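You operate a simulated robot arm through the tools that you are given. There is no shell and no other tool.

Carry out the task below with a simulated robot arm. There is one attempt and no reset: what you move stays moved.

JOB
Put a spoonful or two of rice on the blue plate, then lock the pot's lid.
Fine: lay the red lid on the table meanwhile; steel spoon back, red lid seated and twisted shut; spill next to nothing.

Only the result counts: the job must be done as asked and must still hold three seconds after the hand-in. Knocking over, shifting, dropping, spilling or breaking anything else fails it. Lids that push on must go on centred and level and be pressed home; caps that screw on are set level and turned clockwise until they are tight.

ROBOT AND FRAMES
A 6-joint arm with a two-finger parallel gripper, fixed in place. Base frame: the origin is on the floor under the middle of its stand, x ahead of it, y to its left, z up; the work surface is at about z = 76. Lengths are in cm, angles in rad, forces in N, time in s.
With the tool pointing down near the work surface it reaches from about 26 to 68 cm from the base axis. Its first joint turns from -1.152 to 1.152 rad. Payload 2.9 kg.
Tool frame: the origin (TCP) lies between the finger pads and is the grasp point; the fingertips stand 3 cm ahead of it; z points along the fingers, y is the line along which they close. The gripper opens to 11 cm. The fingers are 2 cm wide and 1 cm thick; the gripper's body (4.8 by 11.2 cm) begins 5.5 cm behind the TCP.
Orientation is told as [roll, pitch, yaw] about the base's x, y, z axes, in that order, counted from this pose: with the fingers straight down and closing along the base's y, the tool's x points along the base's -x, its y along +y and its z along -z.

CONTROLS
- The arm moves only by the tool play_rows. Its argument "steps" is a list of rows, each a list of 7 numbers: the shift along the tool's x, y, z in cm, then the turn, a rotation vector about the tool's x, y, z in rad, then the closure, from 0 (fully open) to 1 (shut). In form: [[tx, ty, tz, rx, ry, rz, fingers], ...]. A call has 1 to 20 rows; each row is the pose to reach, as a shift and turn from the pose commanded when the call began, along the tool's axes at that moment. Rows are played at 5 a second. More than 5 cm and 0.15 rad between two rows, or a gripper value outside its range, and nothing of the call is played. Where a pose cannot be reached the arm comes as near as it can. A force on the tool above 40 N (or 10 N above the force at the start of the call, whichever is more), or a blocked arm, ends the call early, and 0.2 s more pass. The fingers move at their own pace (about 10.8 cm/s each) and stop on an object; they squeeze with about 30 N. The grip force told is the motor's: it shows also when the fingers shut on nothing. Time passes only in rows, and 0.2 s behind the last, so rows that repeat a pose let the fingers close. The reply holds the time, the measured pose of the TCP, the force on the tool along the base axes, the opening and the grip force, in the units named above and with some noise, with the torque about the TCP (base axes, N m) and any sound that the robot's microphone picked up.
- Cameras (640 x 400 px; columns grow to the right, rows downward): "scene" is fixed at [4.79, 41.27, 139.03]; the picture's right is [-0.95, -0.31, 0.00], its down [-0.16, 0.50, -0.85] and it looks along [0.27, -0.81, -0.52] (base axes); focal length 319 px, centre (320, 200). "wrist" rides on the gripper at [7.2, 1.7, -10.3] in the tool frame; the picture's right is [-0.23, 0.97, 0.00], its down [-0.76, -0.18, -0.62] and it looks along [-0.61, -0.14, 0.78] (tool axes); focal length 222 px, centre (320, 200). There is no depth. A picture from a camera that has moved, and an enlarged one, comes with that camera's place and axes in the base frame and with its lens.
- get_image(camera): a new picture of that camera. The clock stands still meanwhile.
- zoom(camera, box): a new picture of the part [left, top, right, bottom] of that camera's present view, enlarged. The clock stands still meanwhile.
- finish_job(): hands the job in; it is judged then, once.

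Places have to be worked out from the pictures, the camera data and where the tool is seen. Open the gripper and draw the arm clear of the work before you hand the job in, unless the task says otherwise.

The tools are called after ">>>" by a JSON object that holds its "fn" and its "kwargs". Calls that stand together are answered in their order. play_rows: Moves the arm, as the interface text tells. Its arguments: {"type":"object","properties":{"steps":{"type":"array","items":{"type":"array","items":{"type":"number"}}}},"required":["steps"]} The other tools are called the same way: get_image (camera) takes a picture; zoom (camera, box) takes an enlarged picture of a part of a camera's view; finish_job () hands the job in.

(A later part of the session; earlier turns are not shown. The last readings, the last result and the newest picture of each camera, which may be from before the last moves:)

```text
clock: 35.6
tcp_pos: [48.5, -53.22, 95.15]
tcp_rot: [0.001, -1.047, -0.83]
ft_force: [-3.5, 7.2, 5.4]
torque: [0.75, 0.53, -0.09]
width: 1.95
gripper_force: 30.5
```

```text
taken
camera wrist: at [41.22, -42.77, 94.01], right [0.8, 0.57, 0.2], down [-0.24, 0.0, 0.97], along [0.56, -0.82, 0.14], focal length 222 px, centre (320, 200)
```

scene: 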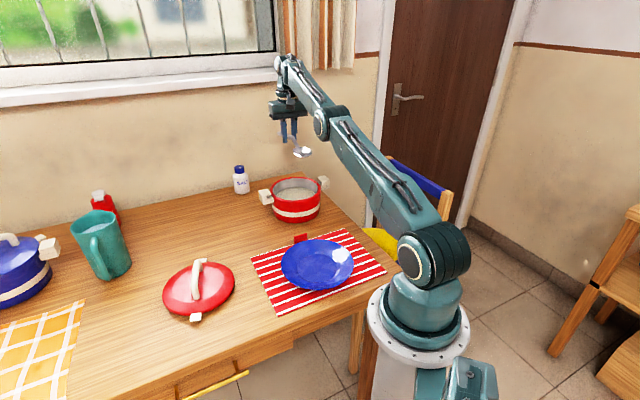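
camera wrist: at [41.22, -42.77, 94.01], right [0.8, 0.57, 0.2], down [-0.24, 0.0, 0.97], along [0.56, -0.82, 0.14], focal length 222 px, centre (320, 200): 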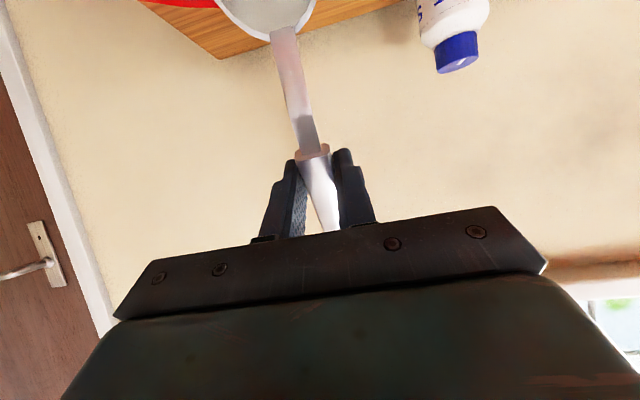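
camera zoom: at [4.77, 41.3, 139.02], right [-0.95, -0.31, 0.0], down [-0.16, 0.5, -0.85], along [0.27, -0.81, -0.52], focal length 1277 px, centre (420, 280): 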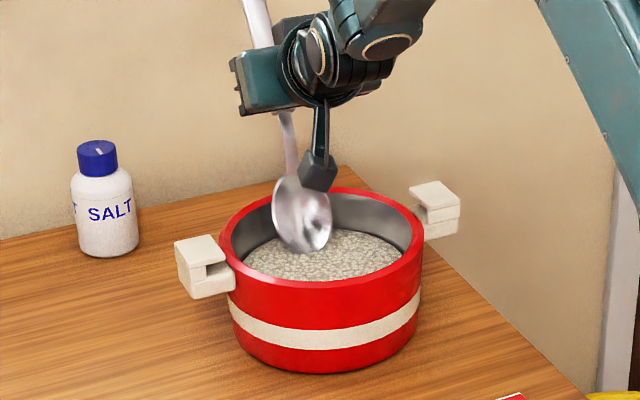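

The force reading shows a light push (about 8 N inward, 5 N up), so the spoon back is touching something. I'll zoom in to see before going on.

>>> {"fn": "zoom", "kwargs": {"camera": "scene", "box": [280, 160, 325, 205]}}

>>> {"fn": "zoom", "kwargs": {"camera": "wrist", "box": [180, 0, 380, 120]}}

```text
8.89 times, centred on (302, 182) of scene
camera zoom: at [4.77, 41.3, 139.02], right [-0.95, -0.31, 0.0], down [-0.16, 0.5, -0.85], along [0.27, -0.81, -0.52], focal length 2837 px, centre (476, 356)
```

zoom: 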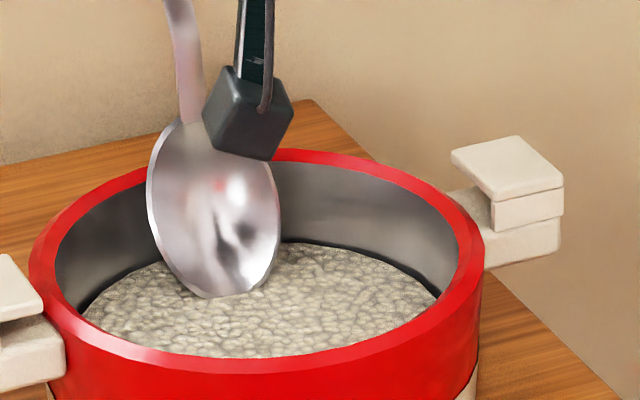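

```text
3.20 times, centred on (280, 60) of wrist
camera zoom: at [41.22, -42.77, 94.01], right [0.8, 0.57, 0.2], down [-0.24, 0.0, 0.97], along [0.56, -0.82, 0.14], focal length 711 px, centre (448, 648)
```

zoom: 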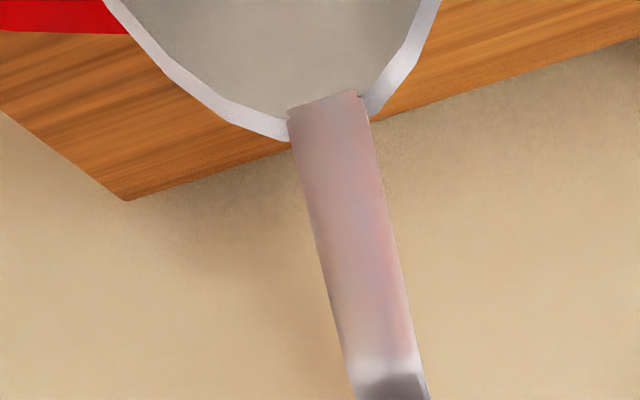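

The spoon hasn't slipped; the tip is just meeting the rice. I'll push in along the spoon's own axis and begin the scooping rotation toward the base, in slow steps.

>>> {"fn": "play_rows", "kwargs": {"steps": [[1.2, 0, -0.07, 0, 0, 0, 1], [2.38, 0, -0.13, 0, 0, 0, 1], [3.0, 0, 0.1, 0, 0.026, 0, 1], [3.61, 0, 0.34, 0, 0.052, 0, 1], [4.05, 0, 0.6, 0, 0.096, 0, 1], [4.46, 0, 0.86, 0, 0.14, 0, 1]]}}

>>> {"fn": "zoom", "kwargs": {"camera": "scene", "box": [270, 150, 335, 215]}}

>>> {"fn": "zoom", "kwargs": {"camera": "wrist", "box": [180, 0, 380, 120]}}

```text
clock: 37.0
tcp_pos: [47.35, -51.96, 90.75]
tcp_rot: [0.001, -0.905, -0.83]
ft_force: [-0.3, -0.1, -0.3]
torque: [-0.02, -0.02, -0.01]
width: 1.97
gripper_force: 30.3
```

```text
6.15 times, centred on (302, 182) of scene
camera zoom: at [4.79, 41.27, 139.03], right [-0.95, -0.31, 0.0], down [-0.16, 0.5, -0.85], along [0.27, -0.81, -0.52], focal length 1964 px, centre (428, 308)
```

zoom: 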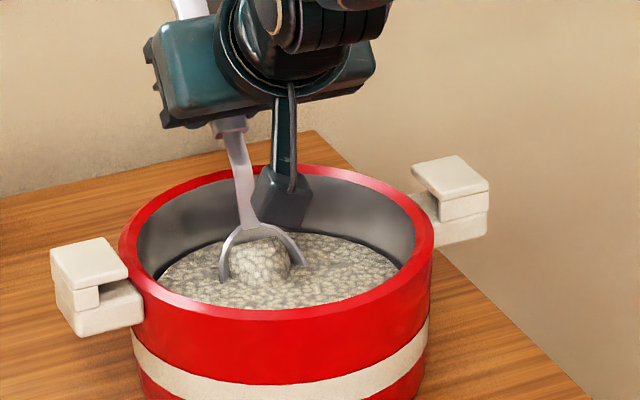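

```text
3.20 times, centred on (280, 60) of wrist
camera zoom: at [40.18, -41.52, 91.31], right [0.81, 0.55, 0.18], down [-0.15, -0.1, 0.98], along [0.56, -0.83, 0.0], focal length 711 px, centre (448, 648)
```

zoom: 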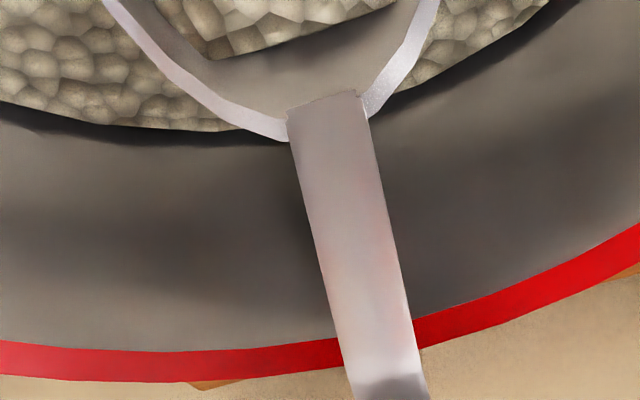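

A mound of rice is sitting in the bowl and forces are near zero. I'll continue the scoop: level the bowl while rising inside the pot.

>>> {"fn": "play_rows", "kwargs": {"steps": [[0.3, 0, 0.16, 0, 0.044, 0, 1], [0.62, 0, 0.32, 0, 0.087, 0, 1], [0.87, 0, 0.39, 0, 0.13, 0, 1], [1.11, 0, 0.45, 0, 0.174, 0, 1], [1.27, 0, 0.54, 0, 0.218, 0, 1], [1.43, 0, 0.62, 0, 0.262, 0, 1], [1.48, 0, 0.69, 0, 0.305, 0, 1], [1.51, 0, 0.75, 0, 0.349, 0, 1], [1.36, 0, 0.8, 0, 0.393, 0, 1], [1.19, 0, 0.84, 0, 0.436, 0, 1], [0.83, 0, 0.72, 0, 0.471, 0, 1], [0.44, 0, 0.59, 0, 0.506, 0, 1]]}}

>>> {"fn": "zoom", "kwargs": {"camera": "scene", "box": [270, 150, 335, 215]}}

>>> {"fn": "get_image", "kwargs": {"camera": "wrist"}}

```text
clock: 39.6
tcp_pos: [47.61, -52.14, 90.17]
tcp_rot: [0.0, -0.401, -0.83]
ft_force: [0.2, -0.7, -1.6]
torque: [-0.01, -0.05, -0.02]
width: 1.98
gripper_force: 29.6
```

```text
6.15 times, centred on (302, 182) of scene
camera zoom: at [4.79, 41.27, 139.03], right [-0.95, -0.31, 0.0], down [-0.16, 0.5, -0.85], along [0.27, -0.81, -0.52], focal length 1964 px, centre (428, 308)
```

zoom: 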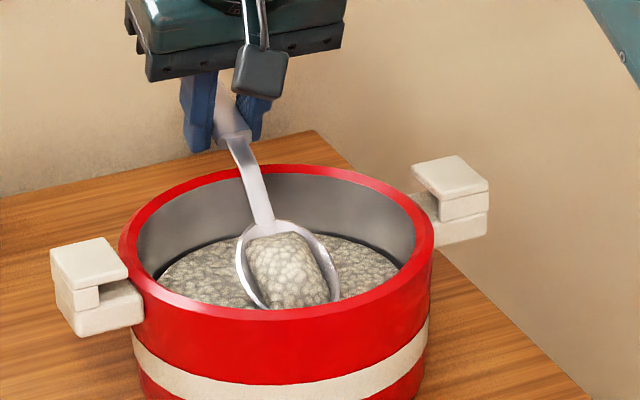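

```text
taken
camera wrist: at [41.68, -43.09, 96.71], right [0.86, 0.5, 0.09], down [0.18, -0.46, 0.87], along [0.48, -0.73, -0.48], focal length 222 px, centre (320, 200)
```

wrist: 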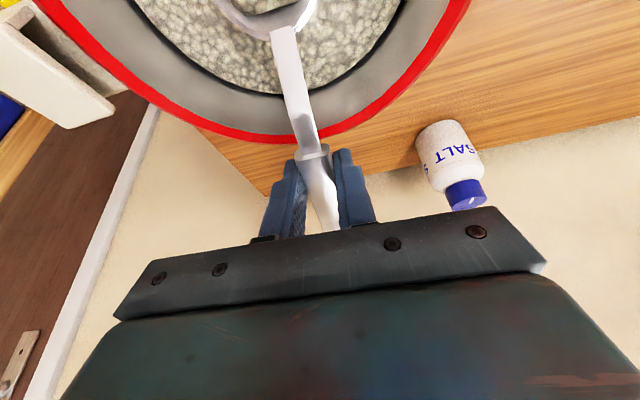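

The bowl is heaped with rice. I'll keep levelling and raise it straight up within the pot's outline.

>>> {"fn": "play_rows", "kwargs": {"steps": [[-0.41, 0, -0.5, 0, 0.026, 0, 1], [-0.82, 0, -0.99, 0, 0.052, 0, 1], [-1.24, 0, -1.53, 0, 0.078, 0, 1], [-1.65, 0, -2.07, 0, 0.105, 0, 1], [-1.96, 0, -2.8, 0, 0.13, 0, 1], [-2.26, 0, -3.5, 0, 0.157, 0, 1], [-2.5, 0, -4.36, 0, 0.175, 0, 1], [-2.74, 0, -5.23, 0, 0.192, 0, 1], [-2.98, 0, -6.2, 0, 0.21, 0, 1], [-3.22, 0, -7.21, 0, 0.227, 0, 1], [-3.22, 0, -7.21, 0, 0.227, 0, 1]]}}

>>> {"fn": "zoom", "kwargs": {"camera": "scene", "box": [250, 100, 350, 220]}}

>>> {"fn": "get_image", "kwargs": {"camera": "wrist"}}

```text
clock: 42.0
tcp_pos: [47.62, -52.3, 98.04]
tcp_rot: [0.001, -0.175, -0.829]
ft_force: [0.0, 0.4, -1.2]
torque: [-0.02, -0.03, 0.05]
width: 1.96
gripper_force: 30.0
```

```text
3.33 times, centred on (300, 160) of scene
camera zoom: at [4.79, 41.27, 139.03], right [-0.95, -0.31, 0.0], down [-0.16, 0.5, -0.85], along [0.27, -0.81, -0.52], focal length 1064 px, centre (387, 333)
```

zoom: 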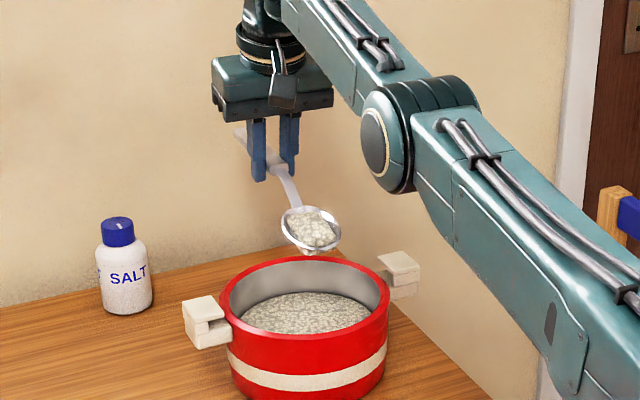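

```text
taken
camera wrist: at [42.91, -44.51, 106.86], right [0.87, 0.49, 0.04], down [0.3, -0.59, 0.75], along [0.39, -0.64, -0.66], focal length 222 px, centre (320, 200)
```

wrist: 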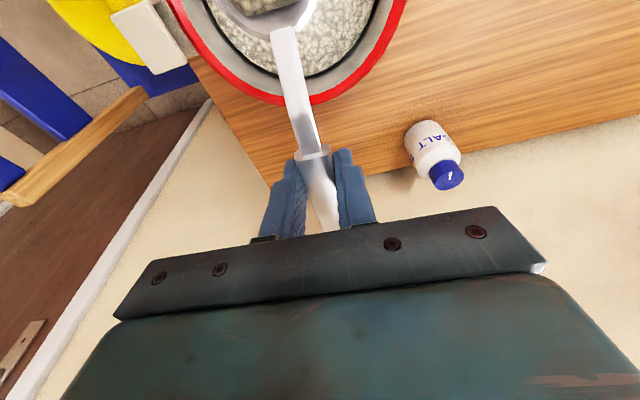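

Rice is on the spoon. I'll zoom in on the bowl to check that the heap is stable before moving off the pot.

>>> {"fn": "zoom", "kwargs": {"camera": "scene", "box": [280, 150, 315, 185]}}

```text
11.43 times, centred on (298, 168) of scene
camera zoom: at [4.79, 41.27, 139.03], right [-0.95, -0.31, 0.0], down [-0.16, 0.5, -0.85], along [0.27, -0.81, -0.52], focal length 3648 px, centre (577, 571)
```

zoom: 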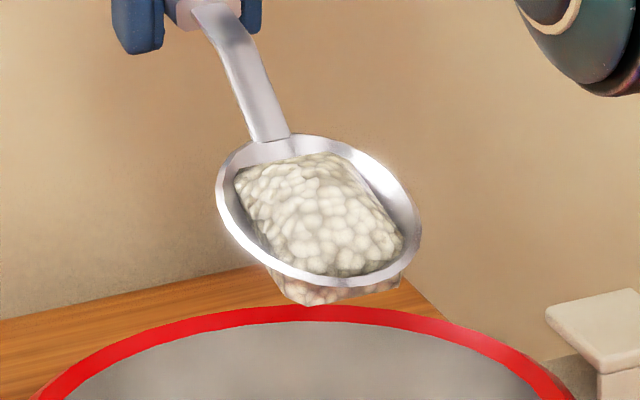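

The rice is a stable lump in the bowl. I'll finish levelling the spoon while easing slightly inward, keeping it over the pot.

>>> {"fn": "play_rows", "kwargs": {"steps": [[0.4, 0, -0.2, 0, 0.02, 0, 1], [1.0, 0, -0.4, 0, 0.045, 0, 1], [1.65, 0, -0.65, 0, 0.07, 0, 1], [2.35, 0, -0.92, 0, 0.095, 0, 1], [3.05, 0, -1.2, 0, 0.12, 0, 1], [3.7, 0, -1.46, 0, 0.145, 0, 1], [4.2, 0, -1.66, 0, 0.165, 0, 1], [4.46, 0, -1.76, 0, 0.175, 0, 1], [4.46, 0, -1.76, 0, 0.175, 0, 1]]}}

>>> {"fn": "zoom", "kwargs": {"camera": "scene", "box": [250, 100, 350, 220]}}

>>> {"fn": "zoom", "kwargs": {"camera": "scene", "box": [240, 220, 400, 330]}}

```text
clock: 44.0
tcp_pos: [45.05, -49.37, 99.14]
tcp_rot: [0.0, 0.004, -0.831]
ft_force: [0.5, 0.2, -1.4]
torque: [-0.05, -0.03, -0.01]
width: 1.96
gripper_force: 30.1
out of reach, approached as far as the arm can: row 5, 6, 7, 8, 9
```

```text
3.33 times, centred on (300, 160) of scene
camera zoom: at [4.79, 41.27, 139.03], right [-0.95, -0.31, 0.0], down [-0.16, 0.5, -0.85], along [0.27, -0.81, -0.52], focal length 1064 px, centre (387, 333)
```

zoom: 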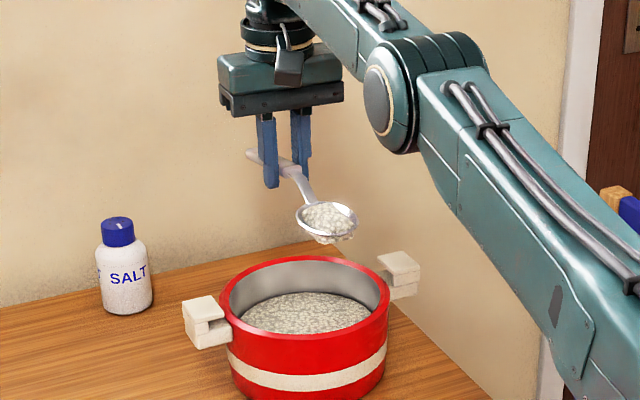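

```text
3.64 times, centred on (320, 275) of scene
camera zoom: at [4.79, 41.27, 139.03], right [-0.95, -0.31, 0.0], down [-0.16, 0.5, -0.85], along [0.27, -0.81, -0.52], focal length 1161 px, centre (320, -73)
```

zoom: 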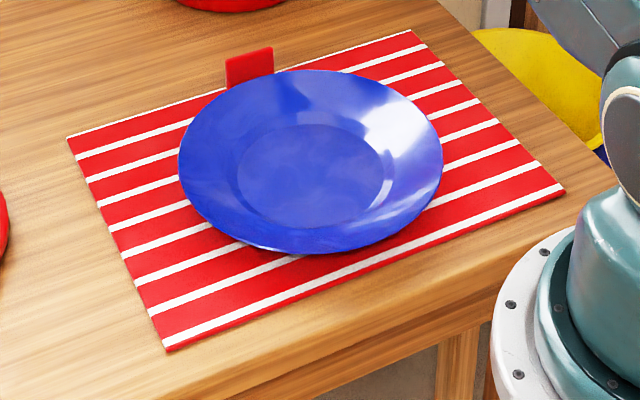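

The plate centre is at about (25.7, -20.2). I'll carry the level spoon slowly there, turning to yaw ≈ -2.37 so the bowl comes over the plate.

>>> {"fn": "play_rows", "kwargs": {"steps": [[0.34, -0.06, 0.01, 0, 0, 0.015, 1], [1.2, -0.2, 0.03, 0, 0, 0.054, 1], [2.4, -0.41, 0.07, 0, 0, 0.108, 1], [3.94, -0.67, 0.11, 0, 0, 0.177, 1], [5.82, -0.99, 0.17, 0, 0, 0.262, 1], [7.88, -1.34, 0.23, 0, 0, 0.354, 1], [10.1, -1.72, 0.3, 0, 0, 0.455, 1], [12.5, -2.12, 0.36, 0, 0, 0.562, 1], [14.9, -2.53, 0.43, 0, 0, 0.67, 1], [17.3, -2.94, 0.5, 0, 0, 0.778, 1], [19.69, -3.35, 0.57, 0, 0, 0.886, 1], [22.09, -3.75, 0.64, 0, 0, 0.994, 1], [24.32, -4.13, 0.71, 0, 0, 1.094, 1], [26.54, -4.51, 0.77, 0, 0, 1.194, 1], [28.6, -4.86, 0.83, 0, 0, 1.287, 1], [30.31, -5.15, 0.88, 0, 0, 1.364, 1], [31.85, -5.41, 0.93, 0, 0, 1.433, 1], [33.22, -5.65, 0.97, 0, 0, 1.495, 1], [34.25, -5.82, 1.0, 0, 0, 1.541, 1], [34.25, -5.82, 1.0, 0, 0, 1.541, 1]]}}

>>> {"fn": "get_image", "kwargs": {"camera": "scene"}}

>>> {"fn": "get_image", "kwargs": {"camera": "wrist"}}

```text
clock: 48.2
tcp_pos: [17.22, -27.31, 98.0]
tcp_rot: [-0.002, 0.002, -2.374]
ft_force: [-0.1, -0.3, -1.6]
torque: [-0.03, 0.03, 0.0]
width: 1.94
gripper_force: 29.9
```

```text
taken
```

scene: 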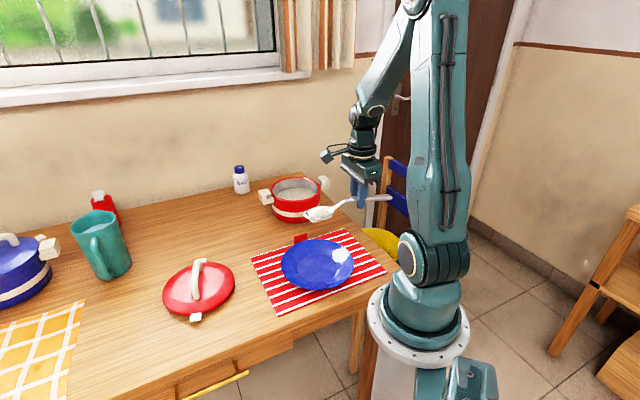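

```text
taken
camera wrist: at [23.6, -23.6, 108.28], right [0.51, -0.86, 0.0], down [-0.67, -0.4, 0.62], along [-0.54, -0.32, -0.78], focal length 222 px, centre (320, 200)
```

wrist: 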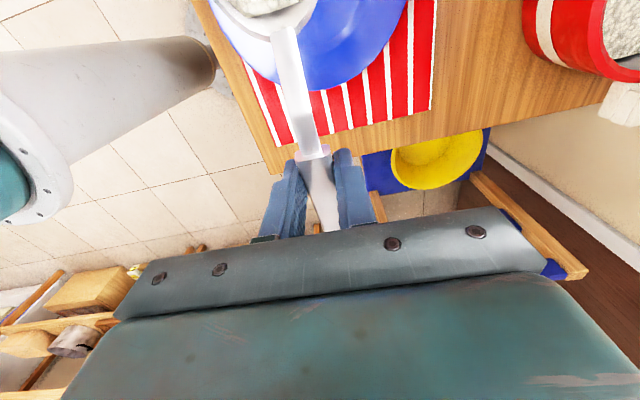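

The bowl is almost over the plate centre. I'll check that the rice is still on the spoon and nothing dropped on the way.

>>> {"fn": "zoom", "kwargs": {"camera": "scene", "box": [290, 170, 410, 250]}}

>>> {"fn": "zoom", "kwargs": {"camera": "scene", "box": [230, 160, 400, 300]}}

```text
5.00 times, centred on (350, 210) of scene
camera zoom: at [4.79, 41.27, 139.03], right [-0.95, -0.31, 0.0], down [-0.16, 0.5, -0.85], along [0.27, -0.81, -0.52], focal length 1596 px, centre (170, 150)
```

zoom: 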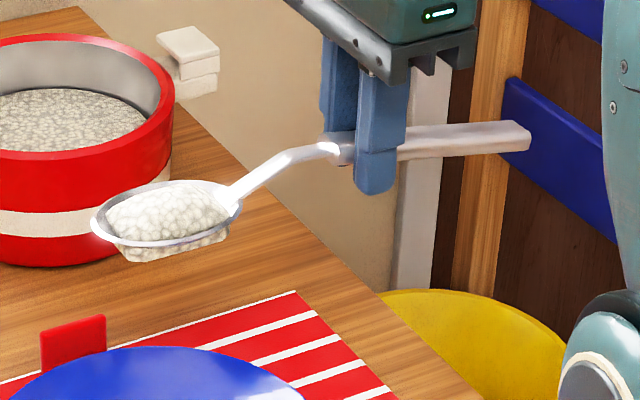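

```text
2.86 times, centred on (315, 230) of scene
camera zoom: at [4.79, 41.27, 139.03], right [-0.95, -0.31, 0.0], down [-0.16, 0.5, -0.85], along [0.27, -0.81, -0.52], focal length 912 px, centre (334, 114)
```

zoom: 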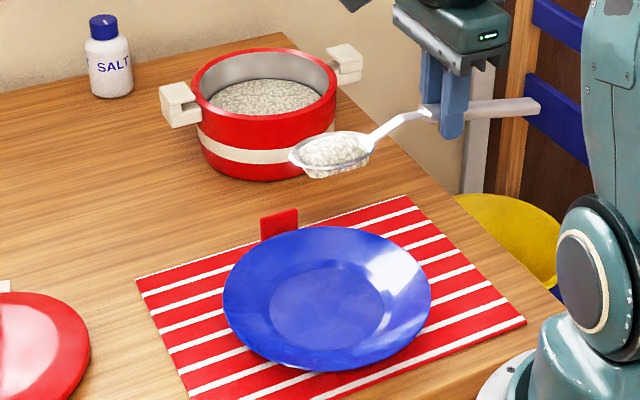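

Rice intact, no spill visible. I'll lower and tilt to about 20° so the tip hangs roughly 3.5 cm above the plate's middle.

>>> {"fn": "play_rows", "kwargs": {"steps": [[-0.2, 0.1, 0.9, 0, -0.03, 0, 1], [-0.5, 0.2, 2.1, 0, -0.065, 0, 1], [-0.75, 0.3, 3.4, 0, -0.1, 0, 1], [-1.0, 0.4, 4.7, 0, -0.14, 0, 1], [-1.3, 0.5, 6.0, 0, -0.18, 0, 1], [-1.6, 0.6, 7.3, 0, -0.22, 0, 1], [-1.85, 0.7, 8.6, 0, -0.26, 0, 1], [-2.1, 0.79, 9.7, 0, -0.305, 0, 1], [-2.31, 0.79, 10.5, 0, -0.34, 0, 1], [-2.31, 0.79, 10.7, 0, -0.349, 0, 1], [-2.31, 0.79, 10.7, 0, -0.349, 0, 1]]}}

>>> {"fn": "zoom", "kwargs": {"camera": "scene", "box": [240, 190, 400, 310]}}

>>> {"fn": "get_image", "kwargs": {"camera": "wrist"}}

```text
clock: 50.6
tcp_pos: [16.05, -29.68, 87.21]
tcp_rot: [-0.002, -0.349, -2.373]
ft_force: [-0.5, 0.8, -0.5]
torque: [-0.04, -0.01, 0.04]
width: 1.95
gripper_force: 30.6
```

```text
3.33 times, centred on (320, 250) of scene
camera zoom: at [4.79, 41.27, 139.03], right [-0.95, -0.31, 0.0], down [-0.16, 0.5, -0.85], along [0.27, -0.81, -0.52], focal length 1064 px, centre (320, 33)
```

zoom: 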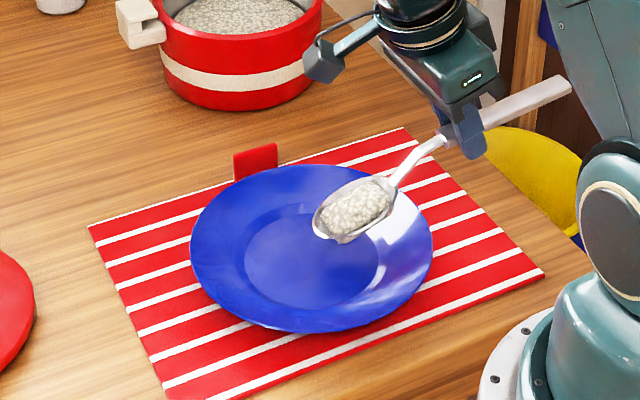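

```text
taken
camera wrist: at [24.68, -23.6, 94.33], right [0.52, -0.85, 0.08], down [-0.48, -0.22, 0.85], along [-0.7, -0.48, -0.53], focal length 222 px, centre (320, 200)
```

wrist: 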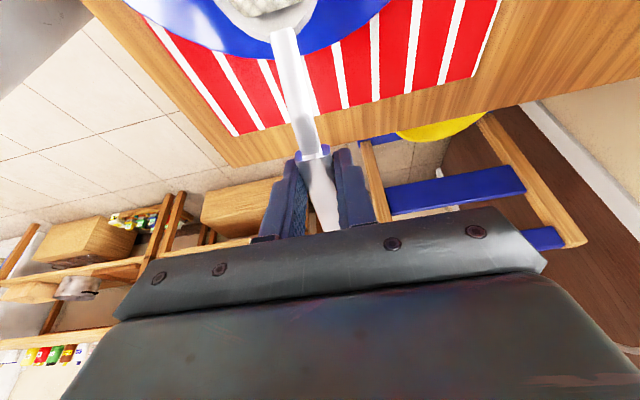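

The tip is over the plate's middle. Now I'll tip the spoon progressively, keeping its tip about in place, up to 50°, then check.

>>> {"fn": "play_rows", "kwargs": {"steps": [[0.27, 0, -1.23, 0, -0.087, 0, 1], [0.57, 0, -2.47, 0, -0.1745, 0, 1], [1.05, 0, -3.65, 0, -0.262, 0, 1], [1.56, 0, -4.81, 0, -0.349, 0, 1], [2.22, 0, -5.89, 0, -0.436, 0, 1], [2.92, 0, -6.94, 0, -0.5236, 0, 1], [2.92, 0, -6.94, 0, -0.5236, 0, 1], [2.92, 0, -6.94, 0, -0.5236, 0, 1]]}}

>>> {"fn": "zoom", "kwargs": {"camera": "scene", "box": [240, 190, 400, 310]}}

```text
clock: 52.4
tcp_pos: [19.76, -25.91, 92.75]
tcp_rot: [-0.002, -0.873, -2.368]
ft_force: [-0.1, -0.5, -0.4]
torque: [-0.03, 0.01, 0.01]
width: 1.96
gripper_force: 29.9
```

```text
3.33 times, centred on (320, 250) of scene
camera zoom: at [4.79, 41.27, 139.03], right [-0.95, -0.31, 0.0], down [-0.16, 0.5, -0.85], along [0.27, -0.81, -0.52], focal length 1064 px, centre (320, 33)
```

zoom: 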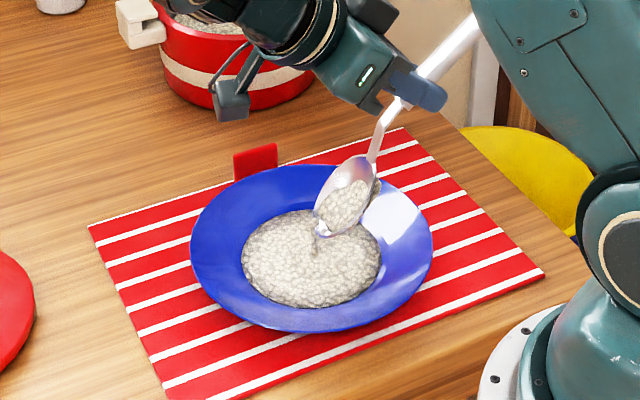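

Rice is pouring onto the plate. I'll tip further to 70° and hold to empty the spoon.

>>> {"fn": "play_rows", "kwargs": {"steps": [[0.27, 0, -1.23, 0, -0.087, 0, 1], [0.57, 0, -2.47, 0, -0.1745, 0, 1], [1.05, 0, -3.65, 0, -0.262, 0, 1], [1.56, 0, -4.81, 0, -0.349, 0, 1], [1.56, 0, -4.81, 0, -0.349, 0, 1], [1.56, 0, -4.81, 0, -0.349, 0, 1], [1.56, 0, -4.81, 0, -0.349, 0, 1], [1.56, 0, -4.81, 0, -0.349, 0, 1]]}}

>>> {"fn": "zoom", "kwargs": {"camera": "scene", "box": [240, 190, 400, 310]}}

```text
clock: 54.2
tcp_pos: [23.09, -22.89, 94.81]
tcp_rot: [-0.003, -1.222, -2.37]
ft_force: [-0.4, -0.5, -1.2]
torque: [0.0, -0.01, 0.01]
width: 1.95
gripper_force: 30.1
```

```text
3.33 times, centred on (320, 250) of scene
camera zoom: at [4.79, 41.27, 139.03], right [-0.95, -0.31, 0.0], down [-0.16, 0.5, -0.85], along [0.27, -0.81, -0.52], focal length 1064 px, centre (320, 33)
```

zoom: 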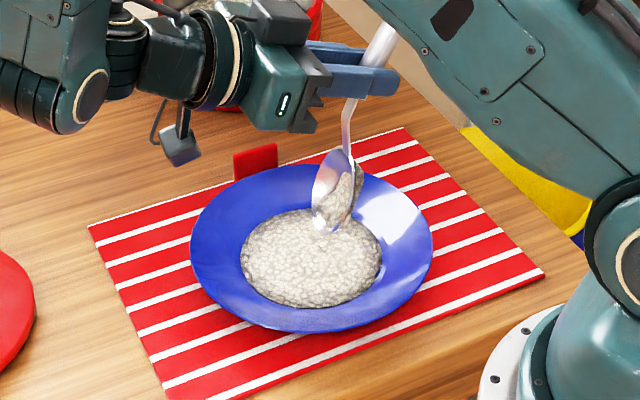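

Some rice still appears in the bowl. I'll zoom in to see how much remains.

>>> {"fn": "zoom", "kwargs": {"camera": "scene", "box": [290, 220, 350, 280]}}

>>> {"fn": "get_image", "kwargs": {"camera": "wrist"}}

```text
6.67 times, centred on (320, 250) of scene
camera zoom: at [4.79, 41.27, 139.03], right [-0.95, -0.31, 0.0], down [-0.16, 0.5, -0.85], along [0.27, -0.81, -0.52], focal length 2128 px, centre (320, -133)
```

zoom: 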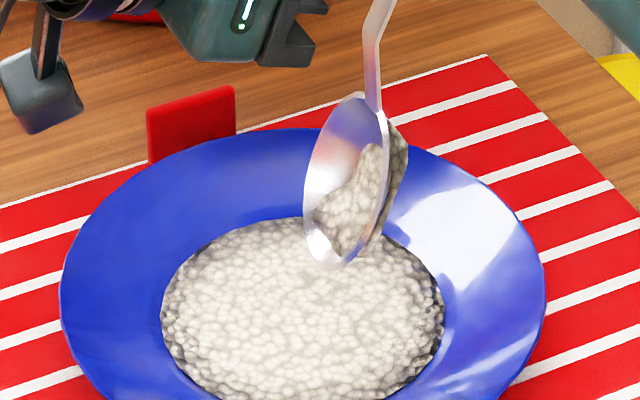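

```text
taken
camera wrist: at [33.08, -15.6, 91.45], right [0.62, -0.75, 0.21], down [0.11, 0.35, 0.93], along [-0.78, -0.55, 0.3], focal length 222 px, centre (320, 200)
```

wrist: 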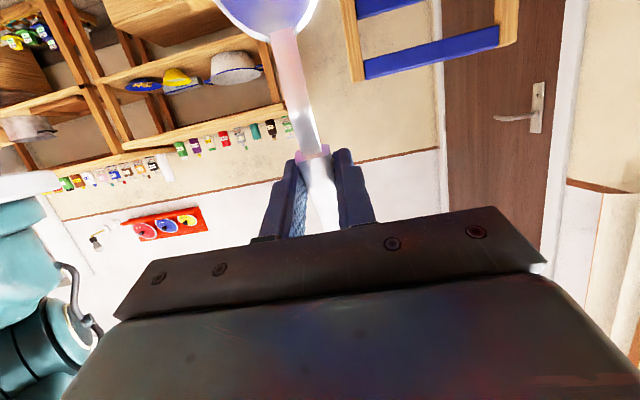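

About a third remains. I'll tip to 90° with the tip in place and hold so the rest slides out.

>>> {"fn": "play_rows", "kwargs": {"steps": [[0.27, 0, -1.22, 0, -0.087, 0, 1], [0.56, 0, -2.45, 0, -0.1745, 0, 1], [1.04, 0, -3.64, 0, -0.262, 0, 1], [1.55, 0, -4.8, 0, -0.349, 0, 1], [1.55, 0, -4.8, 0, -0.349, 0, 1], [1.55, 0, -4.8, 0, -0.349, 0, 1], [1.55, 0, -4.8, 0, -0.349, 0, 1], [1.55, 0, -4.8, 0, -0.349, 0, 1]]}}

>>> {"fn": "zoom", "kwargs": {"camera": "scene", "box": [280, 210, 360, 290]}}

```text
clock: 56.0
tcp_pos: [21.01, -17.83, 92.47]
tcp_rot: [-0.756, -1.569, -1.615]
ft_force: [1.1, -0.7, 4.5]
torque: [-0.18, -0.01, 0.01]
width: 1.96
gripper_force: 30.0
out of reach, approached as far as the arm can: row 2, 3, 4, 5, 6, 7, 8
```

```text
5.00 times, centred on (320, 250) of scene
camera zoom: at [4.79, 41.27, 139.03], right [-0.95, -0.31, 0.0], down [-0.16, 0.5, -0.85], along [0.27, -0.81, -0.52], focal length 1596 px, centre (320, -50)
```

zoom: 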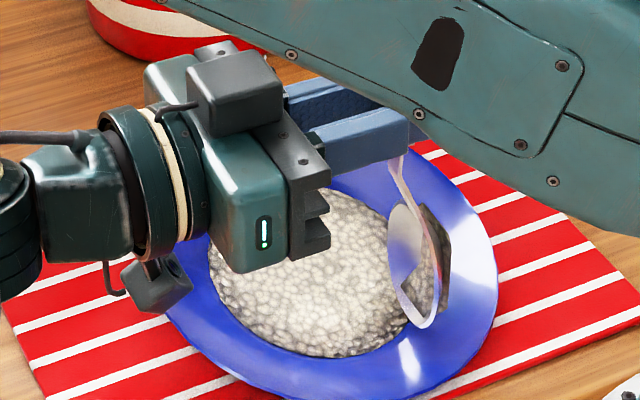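

The 90° pose was out of reach: the arm ended lower, and the spoon tip is close to the plate with a slight upward force. I'll raise straight up right away in small steps.

>>> {"fn": "play_rows", "kwargs": {"steps": [[-1.0, 0, 0, 0, 0, 0, 1], [-2.0, 0, 0, 0, 0, 0, 1], [-3.0, 0, 0, 0, 0, 0, 1]]}}

>>> {"fn": "zoom", "kwargs": {"camera": "scene", "box": [240, 190, 400, 310]}}

```text
clock: 56.8
tcp_pos: [19.98, -17.78, 94.93]
tcp_rot: [-0.71, -1.566, -1.661]
ft_force: [-0.9, -0.9, -0.8]
torque: [0.04, -0.01, -0.01]
width: 1.93
gripper_force: 30.0
out of reach, approached as far as the arm can: row 2, 3
```

```text
3.33 times, centred on (320, 250) of scene
camera zoom: at [4.79, 41.27, 139.03], right [-0.95, -0.31, 0.0], down [-0.16, 0.5, -0.85], along [0.27, -0.81, -0.52], focal length 1064 px, centre (320, 33)
```

zoom: 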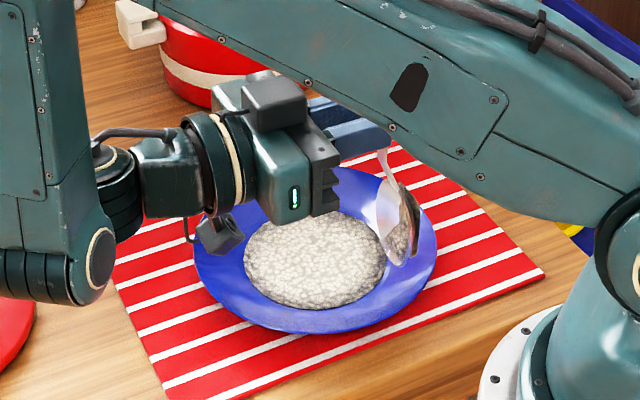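

I need to see the whole arm and the lid before retracing; taking a full picture.

>>> {"fn": "get_image", "kwargs": {"camera": "scene"}}

>>> {"fn": "zoom", "kwargs": {"camera": "scene", "box": [140, 180, 340, 330]}}

```text
taken
```

scene: 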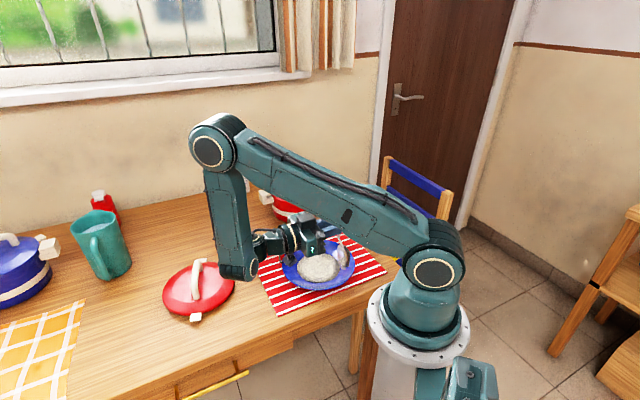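

```text
2.67 times, centred on (240, 255) of scene
camera zoom: at [4.79, 41.27, 139.03], right [-0.95, -0.31, 0.0], down [-0.16, 0.5, -0.85], along [0.27, -0.81, -0.52], focal length 851 px, centre (533, 53)
```

zoom: 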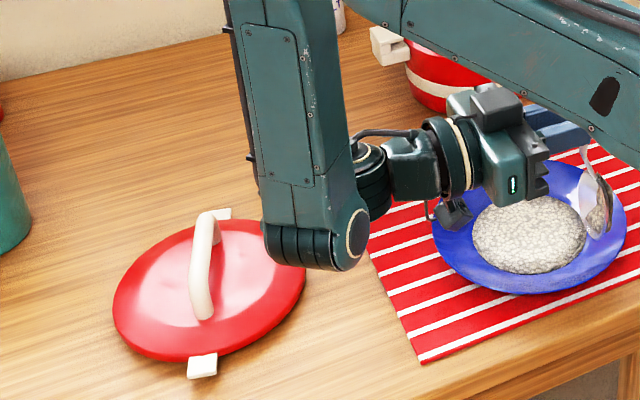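

The lid and plate look undisturbed. I'll zoom on the bowl to see how much rice is still in it.

>>> {"fn": "zoom", "kwargs": {"camera": "scene", "box": [315, 225, 365, 275]}}

```text
8.00 times, centred on (340, 250) of scene
camera zoom: at [4.79, 41.27, 139.03], right [-0.95, -0.31, 0.0], down [-0.16, 0.5, -0.85], along [0.27, -0.81, -0.52], focal length 2554 px, centre (160, -200)
```

zoom: 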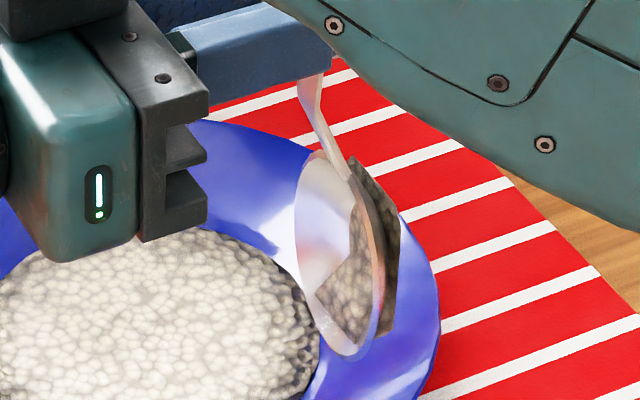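

A layer of rice remains in the bowl. I'll retrace to a 60° tilt, higher above the plate and back in the reachable range, and then inspect.

>>> {"fn": "play_rows", "kwargs": {"steps": [[-0.02, 0, 1.2, 0, 0.087, 0, 1], [-0.04, 0, 2.4, 0, 0.175, 0, 1], [-0.06, 0, 3.7, 0, 0.262, 0, 1], [-0.08, 0, 5.0, 0, 0.349, 0, 1], [-0.1, 0, 6.2, 0, 0.436, 0, 1], [-0.1, 0, 7.47, 0, 0.5236, 0, 1], [-0.1, 0, 7.47, 0, 0.5236, 0, 1]]}}

>>> {"fn": "zoom", "kwargs": {"camera": "scene", "box": [240, 190, 400, 310]}}

>>> {"fn": "zoom", "kwargs": {"camera": "scene", "box": [300, 205, 360, 265]}}

```text
clock: 58.4
tcp_pos: [14.64, -23.08, 95.18]
tcp_rot: [-0.005, -1.045, -2.369]
ft_force: [-0.6, -0.3, -1.1]
torque: [-0.01, 0.02, -0.01]
width: 1.94
gripper_force: 30.1
```

```text
3.33 times, centred on (320, 250) of scene
camera zoom: at [4.79, 41.27, 139.03], right [-0.95, -0.31, 0.0], down [-0.16, 0.5, -0.85], along [0.27, -0.81, -0.52], focal length 1064 px, centre (320, 33)
```

zoom: 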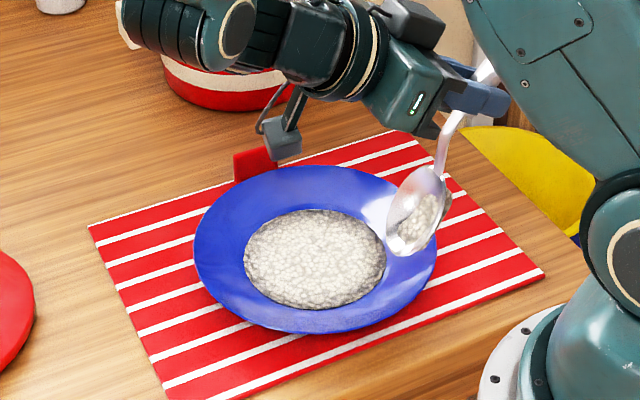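

```text
6.67 times, centred on (330, 235) of scene
camera zoom: at [4.79, 41.27, 139.03], right [-0.95, -0.31, 0.0], down [-0.16, 0.5, -0.85], along [0.27, -0.81, -0.52], focal length 2128 px, centre (253, -33)
```

zoom: 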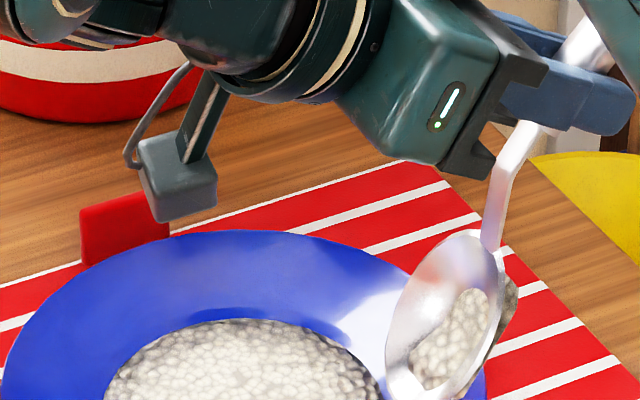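

The commanded pose follows the arm's actual pose, so I'll use measured values from here. I'll re-centre over the plate and level the spoon to see how much rice is left in it.

>>> {"fn": "play_rows", "kwargs": {"steps": [[-0.24, 0.6, 0.02, 0, 0.116, 0, 1], [-0.48, 1.2, 0.04, 0, 0.233, 0, 1], [-0.72, 1.85, 0.06, 0, 0.349, 0, 1], [-0.96, 2.5, 0.08, 0, 0.465, 0, 1], [-1.2, 3.1, 0.1, 0, 0.582, 0, 1], [-1.45, 3.7, 0.12, 0, 0.698, 0, 1], [-1.7, 4.4, 0.14, 0, 0.814, 0, 1], [-1.94, 5.0, 0.16, 0, 0.931, 0, 1], [-2.18, 5.6, 0.18, 0, 1.047, 0, 1], [-2.18, 5.6, 0.18, 0, 1.047, 0, 1]]}}

>>> {"fn": "zoom", "kwargs": {"camera": "scene", "box": [290, 180, 370, 240]}}

>>> {"fn": "zoom", "kwargs": {"camera": "scene", "box": [240, 190, 400, 310]}}

```text
clock: 60.6
tcp_pos: [17.78, -27.84, 96.8]
tcp_rot: [-0.002, 0.002, -2.373]
ft_force: [-0.1, 0.0, -1.2]
torque: [-0.05, 0.04, 0.02]
width: 1.92
gripper_force: 30.2
```

```text
6.67 times, centred on (330, 210) of scene
camera zoom: at [4.79, 41.27, 139.03], right [-0.95, -0.31, 0.0], down [-0.16, 0.5, -0.85], along [0.27, -0.81, -0.52], focal length 2128 px, centre (253, 133)
```

zoom: 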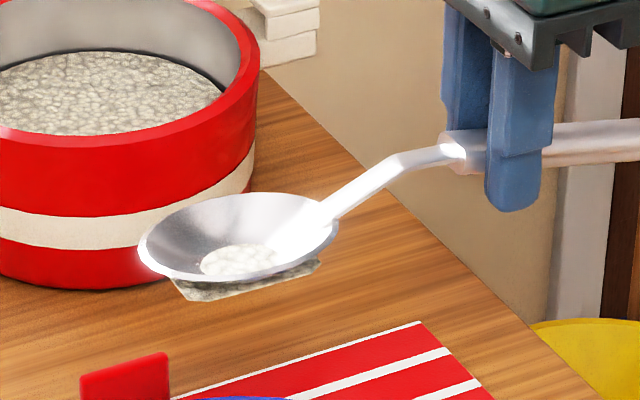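

```text
3.33 times, centred on (320, 250) of scene
camera zoom: at [4.79, 41.27, 139.03], right [-0.95, -0.31, 0.0], down [-0.16, 0.5, -0.85], along [0.27, -0.81, -0.52], focal length 1064 px, centre (320, 33)
```

zoom: 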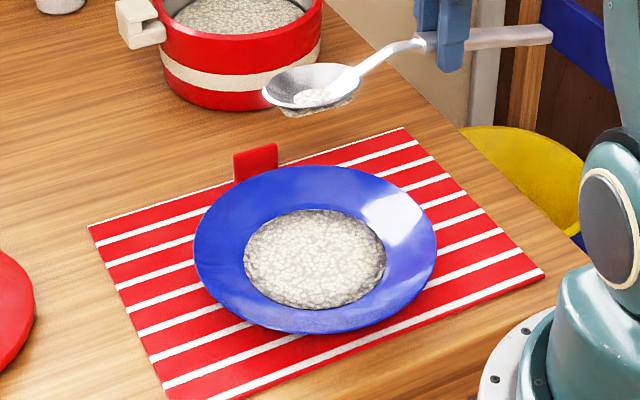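

Only a trace of rice remains in the bowl, and the plate holds the spoonful with no spill visible. I'll carry the spoon level back above its original spot.

>>> {"fn": "play_rows", "kwargs": {"steps": [[0.7, 0.45, -0.1, 0, 0, 0, 1], [2.2, 1.45, -0.2, 0, 0, 0, 1], [4.3, 2.9, -0.4, 0, 0, 0, 1], [6.4, 4.3, -0.6, 0, 0, 0, 1], [8.5, 5.7, -0.8, 0, 0, 0, 1], [10.7, 7.2, -1.0, 0, 0, 0, 1], [12.9, 8.7, -1.2, 0, 0, 0, 1], [15.1, 10.1, -1.4, 0, 0, 0, 1], [17.3, 11.6, -1.6, 0, 0, 0, 1], [19.5, 13.1, -1.8, 0, 0, 0, 1], [21.7, 14.6, -2.0, 0, 0, 0, 1], [23.9, 16.0, -2.0, 0, 0, 0, 1], [26.1, 17.5, -2.0, 0, 0, 0, 1], [28.3, 19.0, -2.0, 0, 0, 0, 1], [30.4, 20.4, -2.0, 0, 0, 0, 1], [32.0, 21.5, -2.0, 0, 0, 0, 1], [33.12, 22.22, -2.0, 0, 0, 0, 1], [33.12, 22.22, -2.0, 0, 0, 0, 1]]}}

>>> {"fn": "get_image", "kwargs": {"camera": "scene"}}

>>> {"fn": "zoom", "kwargs": {"camera": "scene", "box": [120, 120, 280, 240]}}

```text
clock: 64.4
tcp_pos: [56.75, -20.53, 98.69]
tcp_rot: [-0.001, 0.0, -2.372]
ft_force: [0.2, 1.1, -1.1]
torque: [-0.03, 0.02, 0.0]
width: 1.91
gripper_force: 30.2
```

```text
taken
```

scene: 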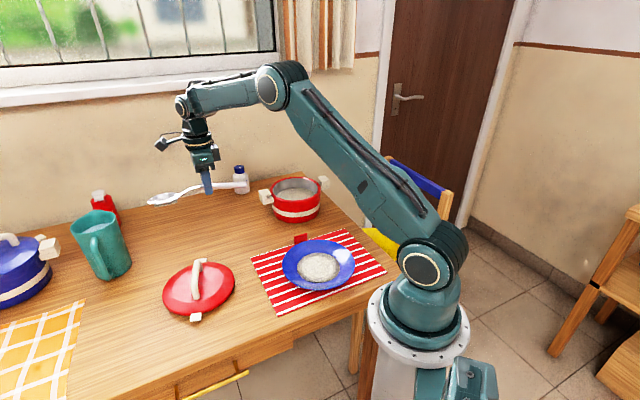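

```text
3.33 times, centred on (200, 180) of scene
camera zoom: at [4.79, 41.27, 139.03], right [-0.95, -0.31, 0.0], down [-0.16, 0.5, -0.85], along [0.27, -0.81, -0.52], focal length 1064 px, centre (720, 267)
```

zoom: 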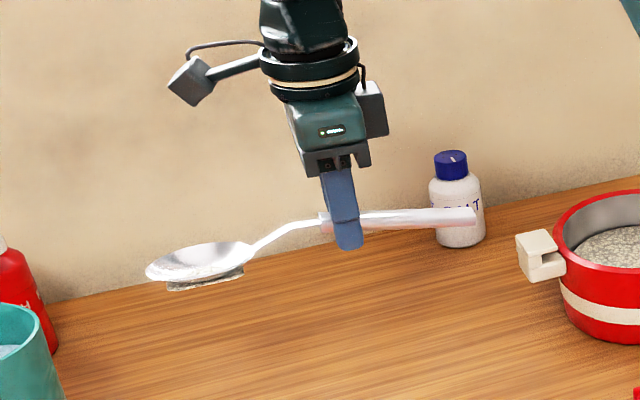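

The spoon is level above its home spot. I'll lower it to just above the table, then feel for contact.

>>> {"fn": "play_rows", "kwargs": {"steps": [[0, 0.1, 1.5, 0, 0, 0, 1], [0, 0.25, 4.0, 0, 0, 0, 1], [0, 0.25, 7.0, 0, 0, 0, 1], [0, 0.25, 10.0, 0, 0, 0, 1], [0, 0.25, 13.0, 0, 0, 0, 1], [0, 0.25, 15.5, 0, 0, 0, 1], [0, 0.25, 17.2, 0, 0, 0, 1], [0, 0.25, 18.0, 0, 0, 0, 1], [0, 0.25, 18.4, 0, 0, 0, 1], [0, 0.25, 18.4, 0, 0, 0, 1]]}}

>>> {"fn": "zoom", "kwargs": {"camera": "scene", "box": [150, 190, 270, 280]}}

```text
clock: 66.6
tcp_pos: [57.15, -20.84, 80.05]
tcp_rot: [0.0, 0.001, -2.372]
ft_force: [-0.5, 0.9, -0.8]
torque: [-0.02, 0.06, 0.0]
width: 1.93
gripper_force: 29.8
```

```text
4.44 times, centred on (210, 235) of scene
camera zoom: at [4.79, 41.27, 139.03], right [-0.95, -0.31, 0.0], down [-0.16, 0.5, -0.85], along [0.27, -0.81, -0.52], focal length 1419 px, centre (809, 44)
```

zoom: 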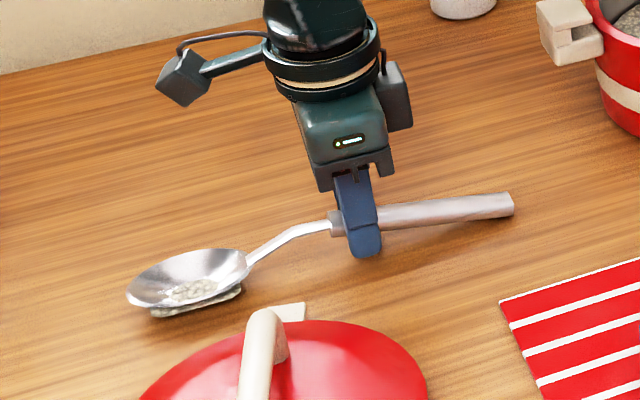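

Almost down. I'll lower the last few millimetres and check the contact force.

>>> {"fn": "play_rows", "kwargs": {"steps": [[0, 0, 0.2, 0, 0, 0, 1], [0, 0, 0.4, 0, 0, 0, 1], [0, 0, 0.45, 0, 0, 0, 1]]}}

```text
clock: 67.4
tcp_pos: [57.11, -20.95, 79.8]
tcp_rot: [-0.001, 0.001, -2.372]
ft_force: [-0.4, -0.5, 1.2]
torque: [-0.19, 0.16, -0.03]
width: 1.93
gripper_force: 29.7
```

The spoon touches the table lightly. I'll open the fingers and rise straight up.

>>> {"fn": "play_rows", "kwargs": {"steps": [[0, 0, 0.05, 0, 0, 0, 0.8], [0, 0, 0.05, 0, 0, 0, 0.65], [0, 0, 0.05, 0, 0, 0, 0.5], [0, 0, 0.05, 0, 0, 0, 0.5], [0, 0, -1, 0, 0, 0, 0.5], [0, 0, -3, 0, 0, 0, 0.5], [0, 0, -6, 0, 0, 0, 0.5], [0, 0, -10, 0, 0, 0, 0.5], [0, 0, -14, 0, 0, 0, 0.5], [0, 0, -18, 0, 0, 0, 0.5], [0, 0, -20, 0, 0, 0, 0.5], [0, 0, -20, 0, 0, 0, 0.5]]}}

>>> {"fn": "get_image", "kwargs": {"camera": "scene"}}

>>> {"fn": "zoom", "kwargs": {"camera": "scene", "box": [150, 190, 270, 280]}}

```text
clock: 70.0
tcp_pos: [57.18, -21.02, 99.75]
tcp_rot: [-0.003, 0.001, -2.371]
ft_force: [-0.7, 0.3, -0.2]
torque: [0.01, -0.02, -0.01]
width: 5.48
gripper_force: 0.1
```

```text
taken
```

scene: 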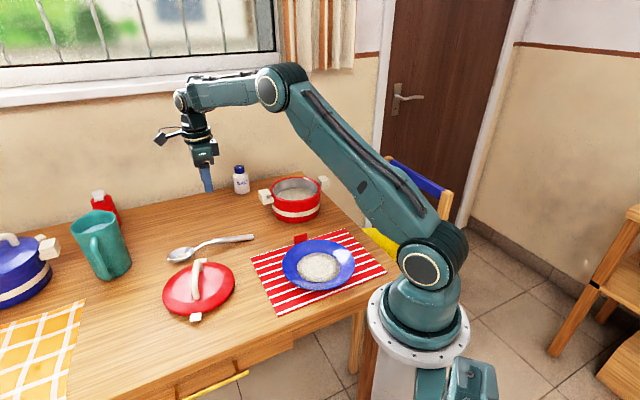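

```text
4.44 times, centred on (210, 235) of scene
camera zoom: at [4.79, 41.27, 139.03], right [-0.95, -0.31, 0.0], down [-0.16, 0.5, -0.85], along [0.27, -0.81, -0.52], focal length 1419 px, centre (809, 44)
```

zoom: 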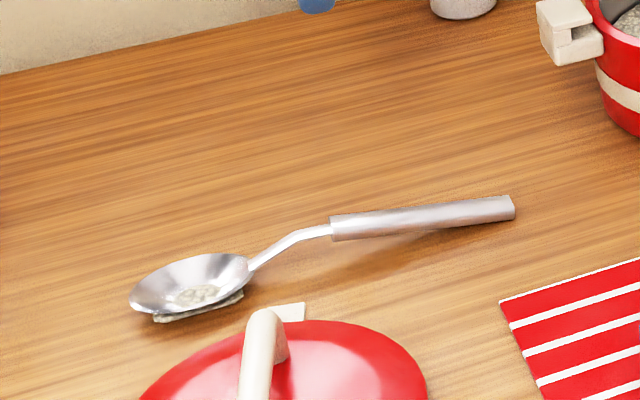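

The spoon is back exactly where it was. Now I'll move over the lid on the table, turning back to the yaw I placed it with (-1.02).

>>> {"fn": "play_rows", "kwargs": {"steps": [[0.7, -1.3, 0, 0, 0, -0.113, 0.5], [1.4, -2.6, 0, 0, 0, -0.225, 0.5], [2.05, -3.9, 0, 0, 0, -0.338, 0.5], [2.75, -5.2, 0, 0, 0, -0.45, 0.5], [3.4, -6.5, 0, 0, 0, -0.563, 0.5], [4.1, -7.8, 0, 0, 0, -0.675, 0.5], [4.8, -9.1, 0, 0, 0, -0.788, 0.5], [5.5, -10.4, 0, 0, 0, -0.9, 0.5], [6.2, -11.7, 0, 0, 0, -1.013, 0.5], [6.9, -13.0, 0, 0, 0, -1.126, 0.5], [7.55, -14.3, 0, 0, 0, -1.238, 0.5], [8.23, -15.57, 0, 0, 0, -1.351, 0.5], [8.23, -15.57, 0, 0, 0, -1.351, 0.5]]}}

>>> {"fn": "get_image", "kwargs": {"camera": "wrist"}}

>>> {"fn": "zoom", "kwargs": {"camera": "scene", "box": [120, 180, 280, 330]}}

```text
clock: 72.8
tcp_pos: [52.22, -4.09, 99.9]
tcp_rot: [0.0, 0.002, -1.019]
ft_force: [-0.9, 0.2, 0.5]
torque: [0.0, 0.03, -0.01]
width: 5.5
gripper_force: 0.0
```

```text
taken
camera wrist: at [49.89, 2.88, 110.12], right [0.95, 0.32, 0.0], down [0.25, -0.74, 0.62], along [0.2, -0.59, -0.78], focal length 222 px, centre (320, 200)
```

wrist: 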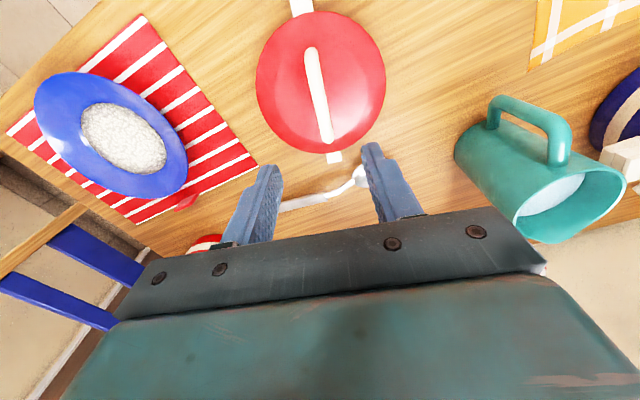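

```text
2.67 times, centred on (200, 255) of scene
camera zoom: at [4.79, 41.27, 139.03], right [-0.95, -0.31, 0.0], down [-0.16, 0.5, -0.85], along [0.27, -0.81, -0.52], focal length 851 px, centre (640, 53)
```

zoom: 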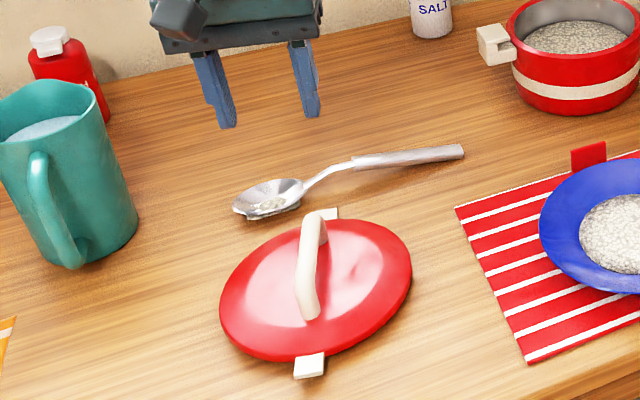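

The lid is where I left it. I'll descend over its bar to the height where I released it and close.

>>> {"fn": "play_rows", "kwargs": {"steps": [[0, 0, 2, 0, 0, 0, 0.5], [0, 0, 5, 0, 0, 0, 0.5], [0, 0, 8, 0, 0, 0, 0.5], [0, 0, 11, 0, 0, 0, 0.5], [0, 0, 14, 0, 0, 0, 0.5], [0, 0, 16, 0, 0, 0, 0.5], [0, 0, 17.0, 0, 0, 0, 0.5], [0, 0, 17.0, 0, 0, 0, 0.5], [0, 0, 17.0, 0, 0, 0, 0.7], [0, 0, 17.0, 0, 0, 0, 0.85], [0, 0, 17.0, 0, 0, 0, 1], [0, 0, 17.0, 0, 0, 0, 1], [0, 0, 17.0, 0, 0, 0, 1]]}}

>>> {"fn": "get_image", "kwargs": {"camera": "wrist"}}

>>> {"fn": "zoom", "kwargs": {"camera": "scene", "box": [120, 180, 280, 330]}}

```text
clock: 75.6
tcp_pos: [52.04, -4.0, 82.99]
tcp_rot: [0.0, 0.002, -1.02]
ft_force: [-0.1, 0.4, -0.3]
torque: [0.01, 0.01, 0.0]
width: 1.61
gripper_force: 29.7
```

```text
taken
camera wrist: at [49.83, 3.07, 93.32], right [0.95, 0.32, 0.0], down [0.25, -0.74, 0.62], along [0.2, -0.59, -0.78], focal length 222 px, centre (320, 200)
```

wrist: 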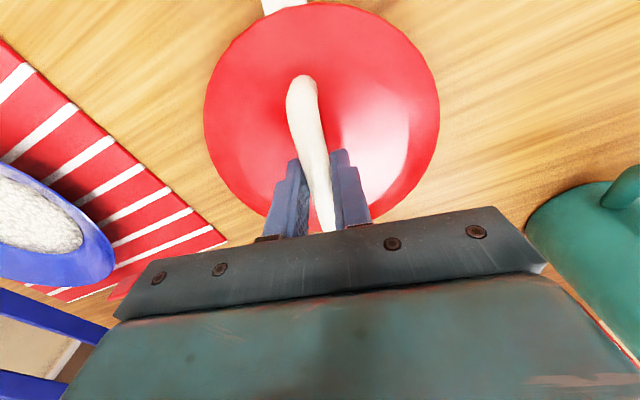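

```text
2.67 times, centred on (200, 255) of scene
camera zoom: at [4.79, 41.27, 139.03], right [-0.95, -0.31, 0.0], down [-0.16, 0.5, -0.85], along [0.27, -0.81, -0.52], focal length 851 px, centre (640, 53)
```

zoom: 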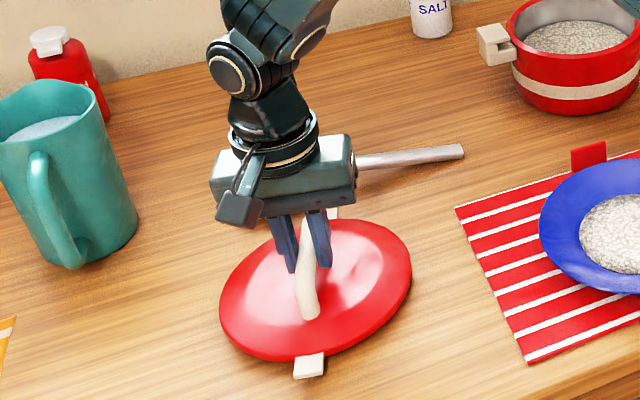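

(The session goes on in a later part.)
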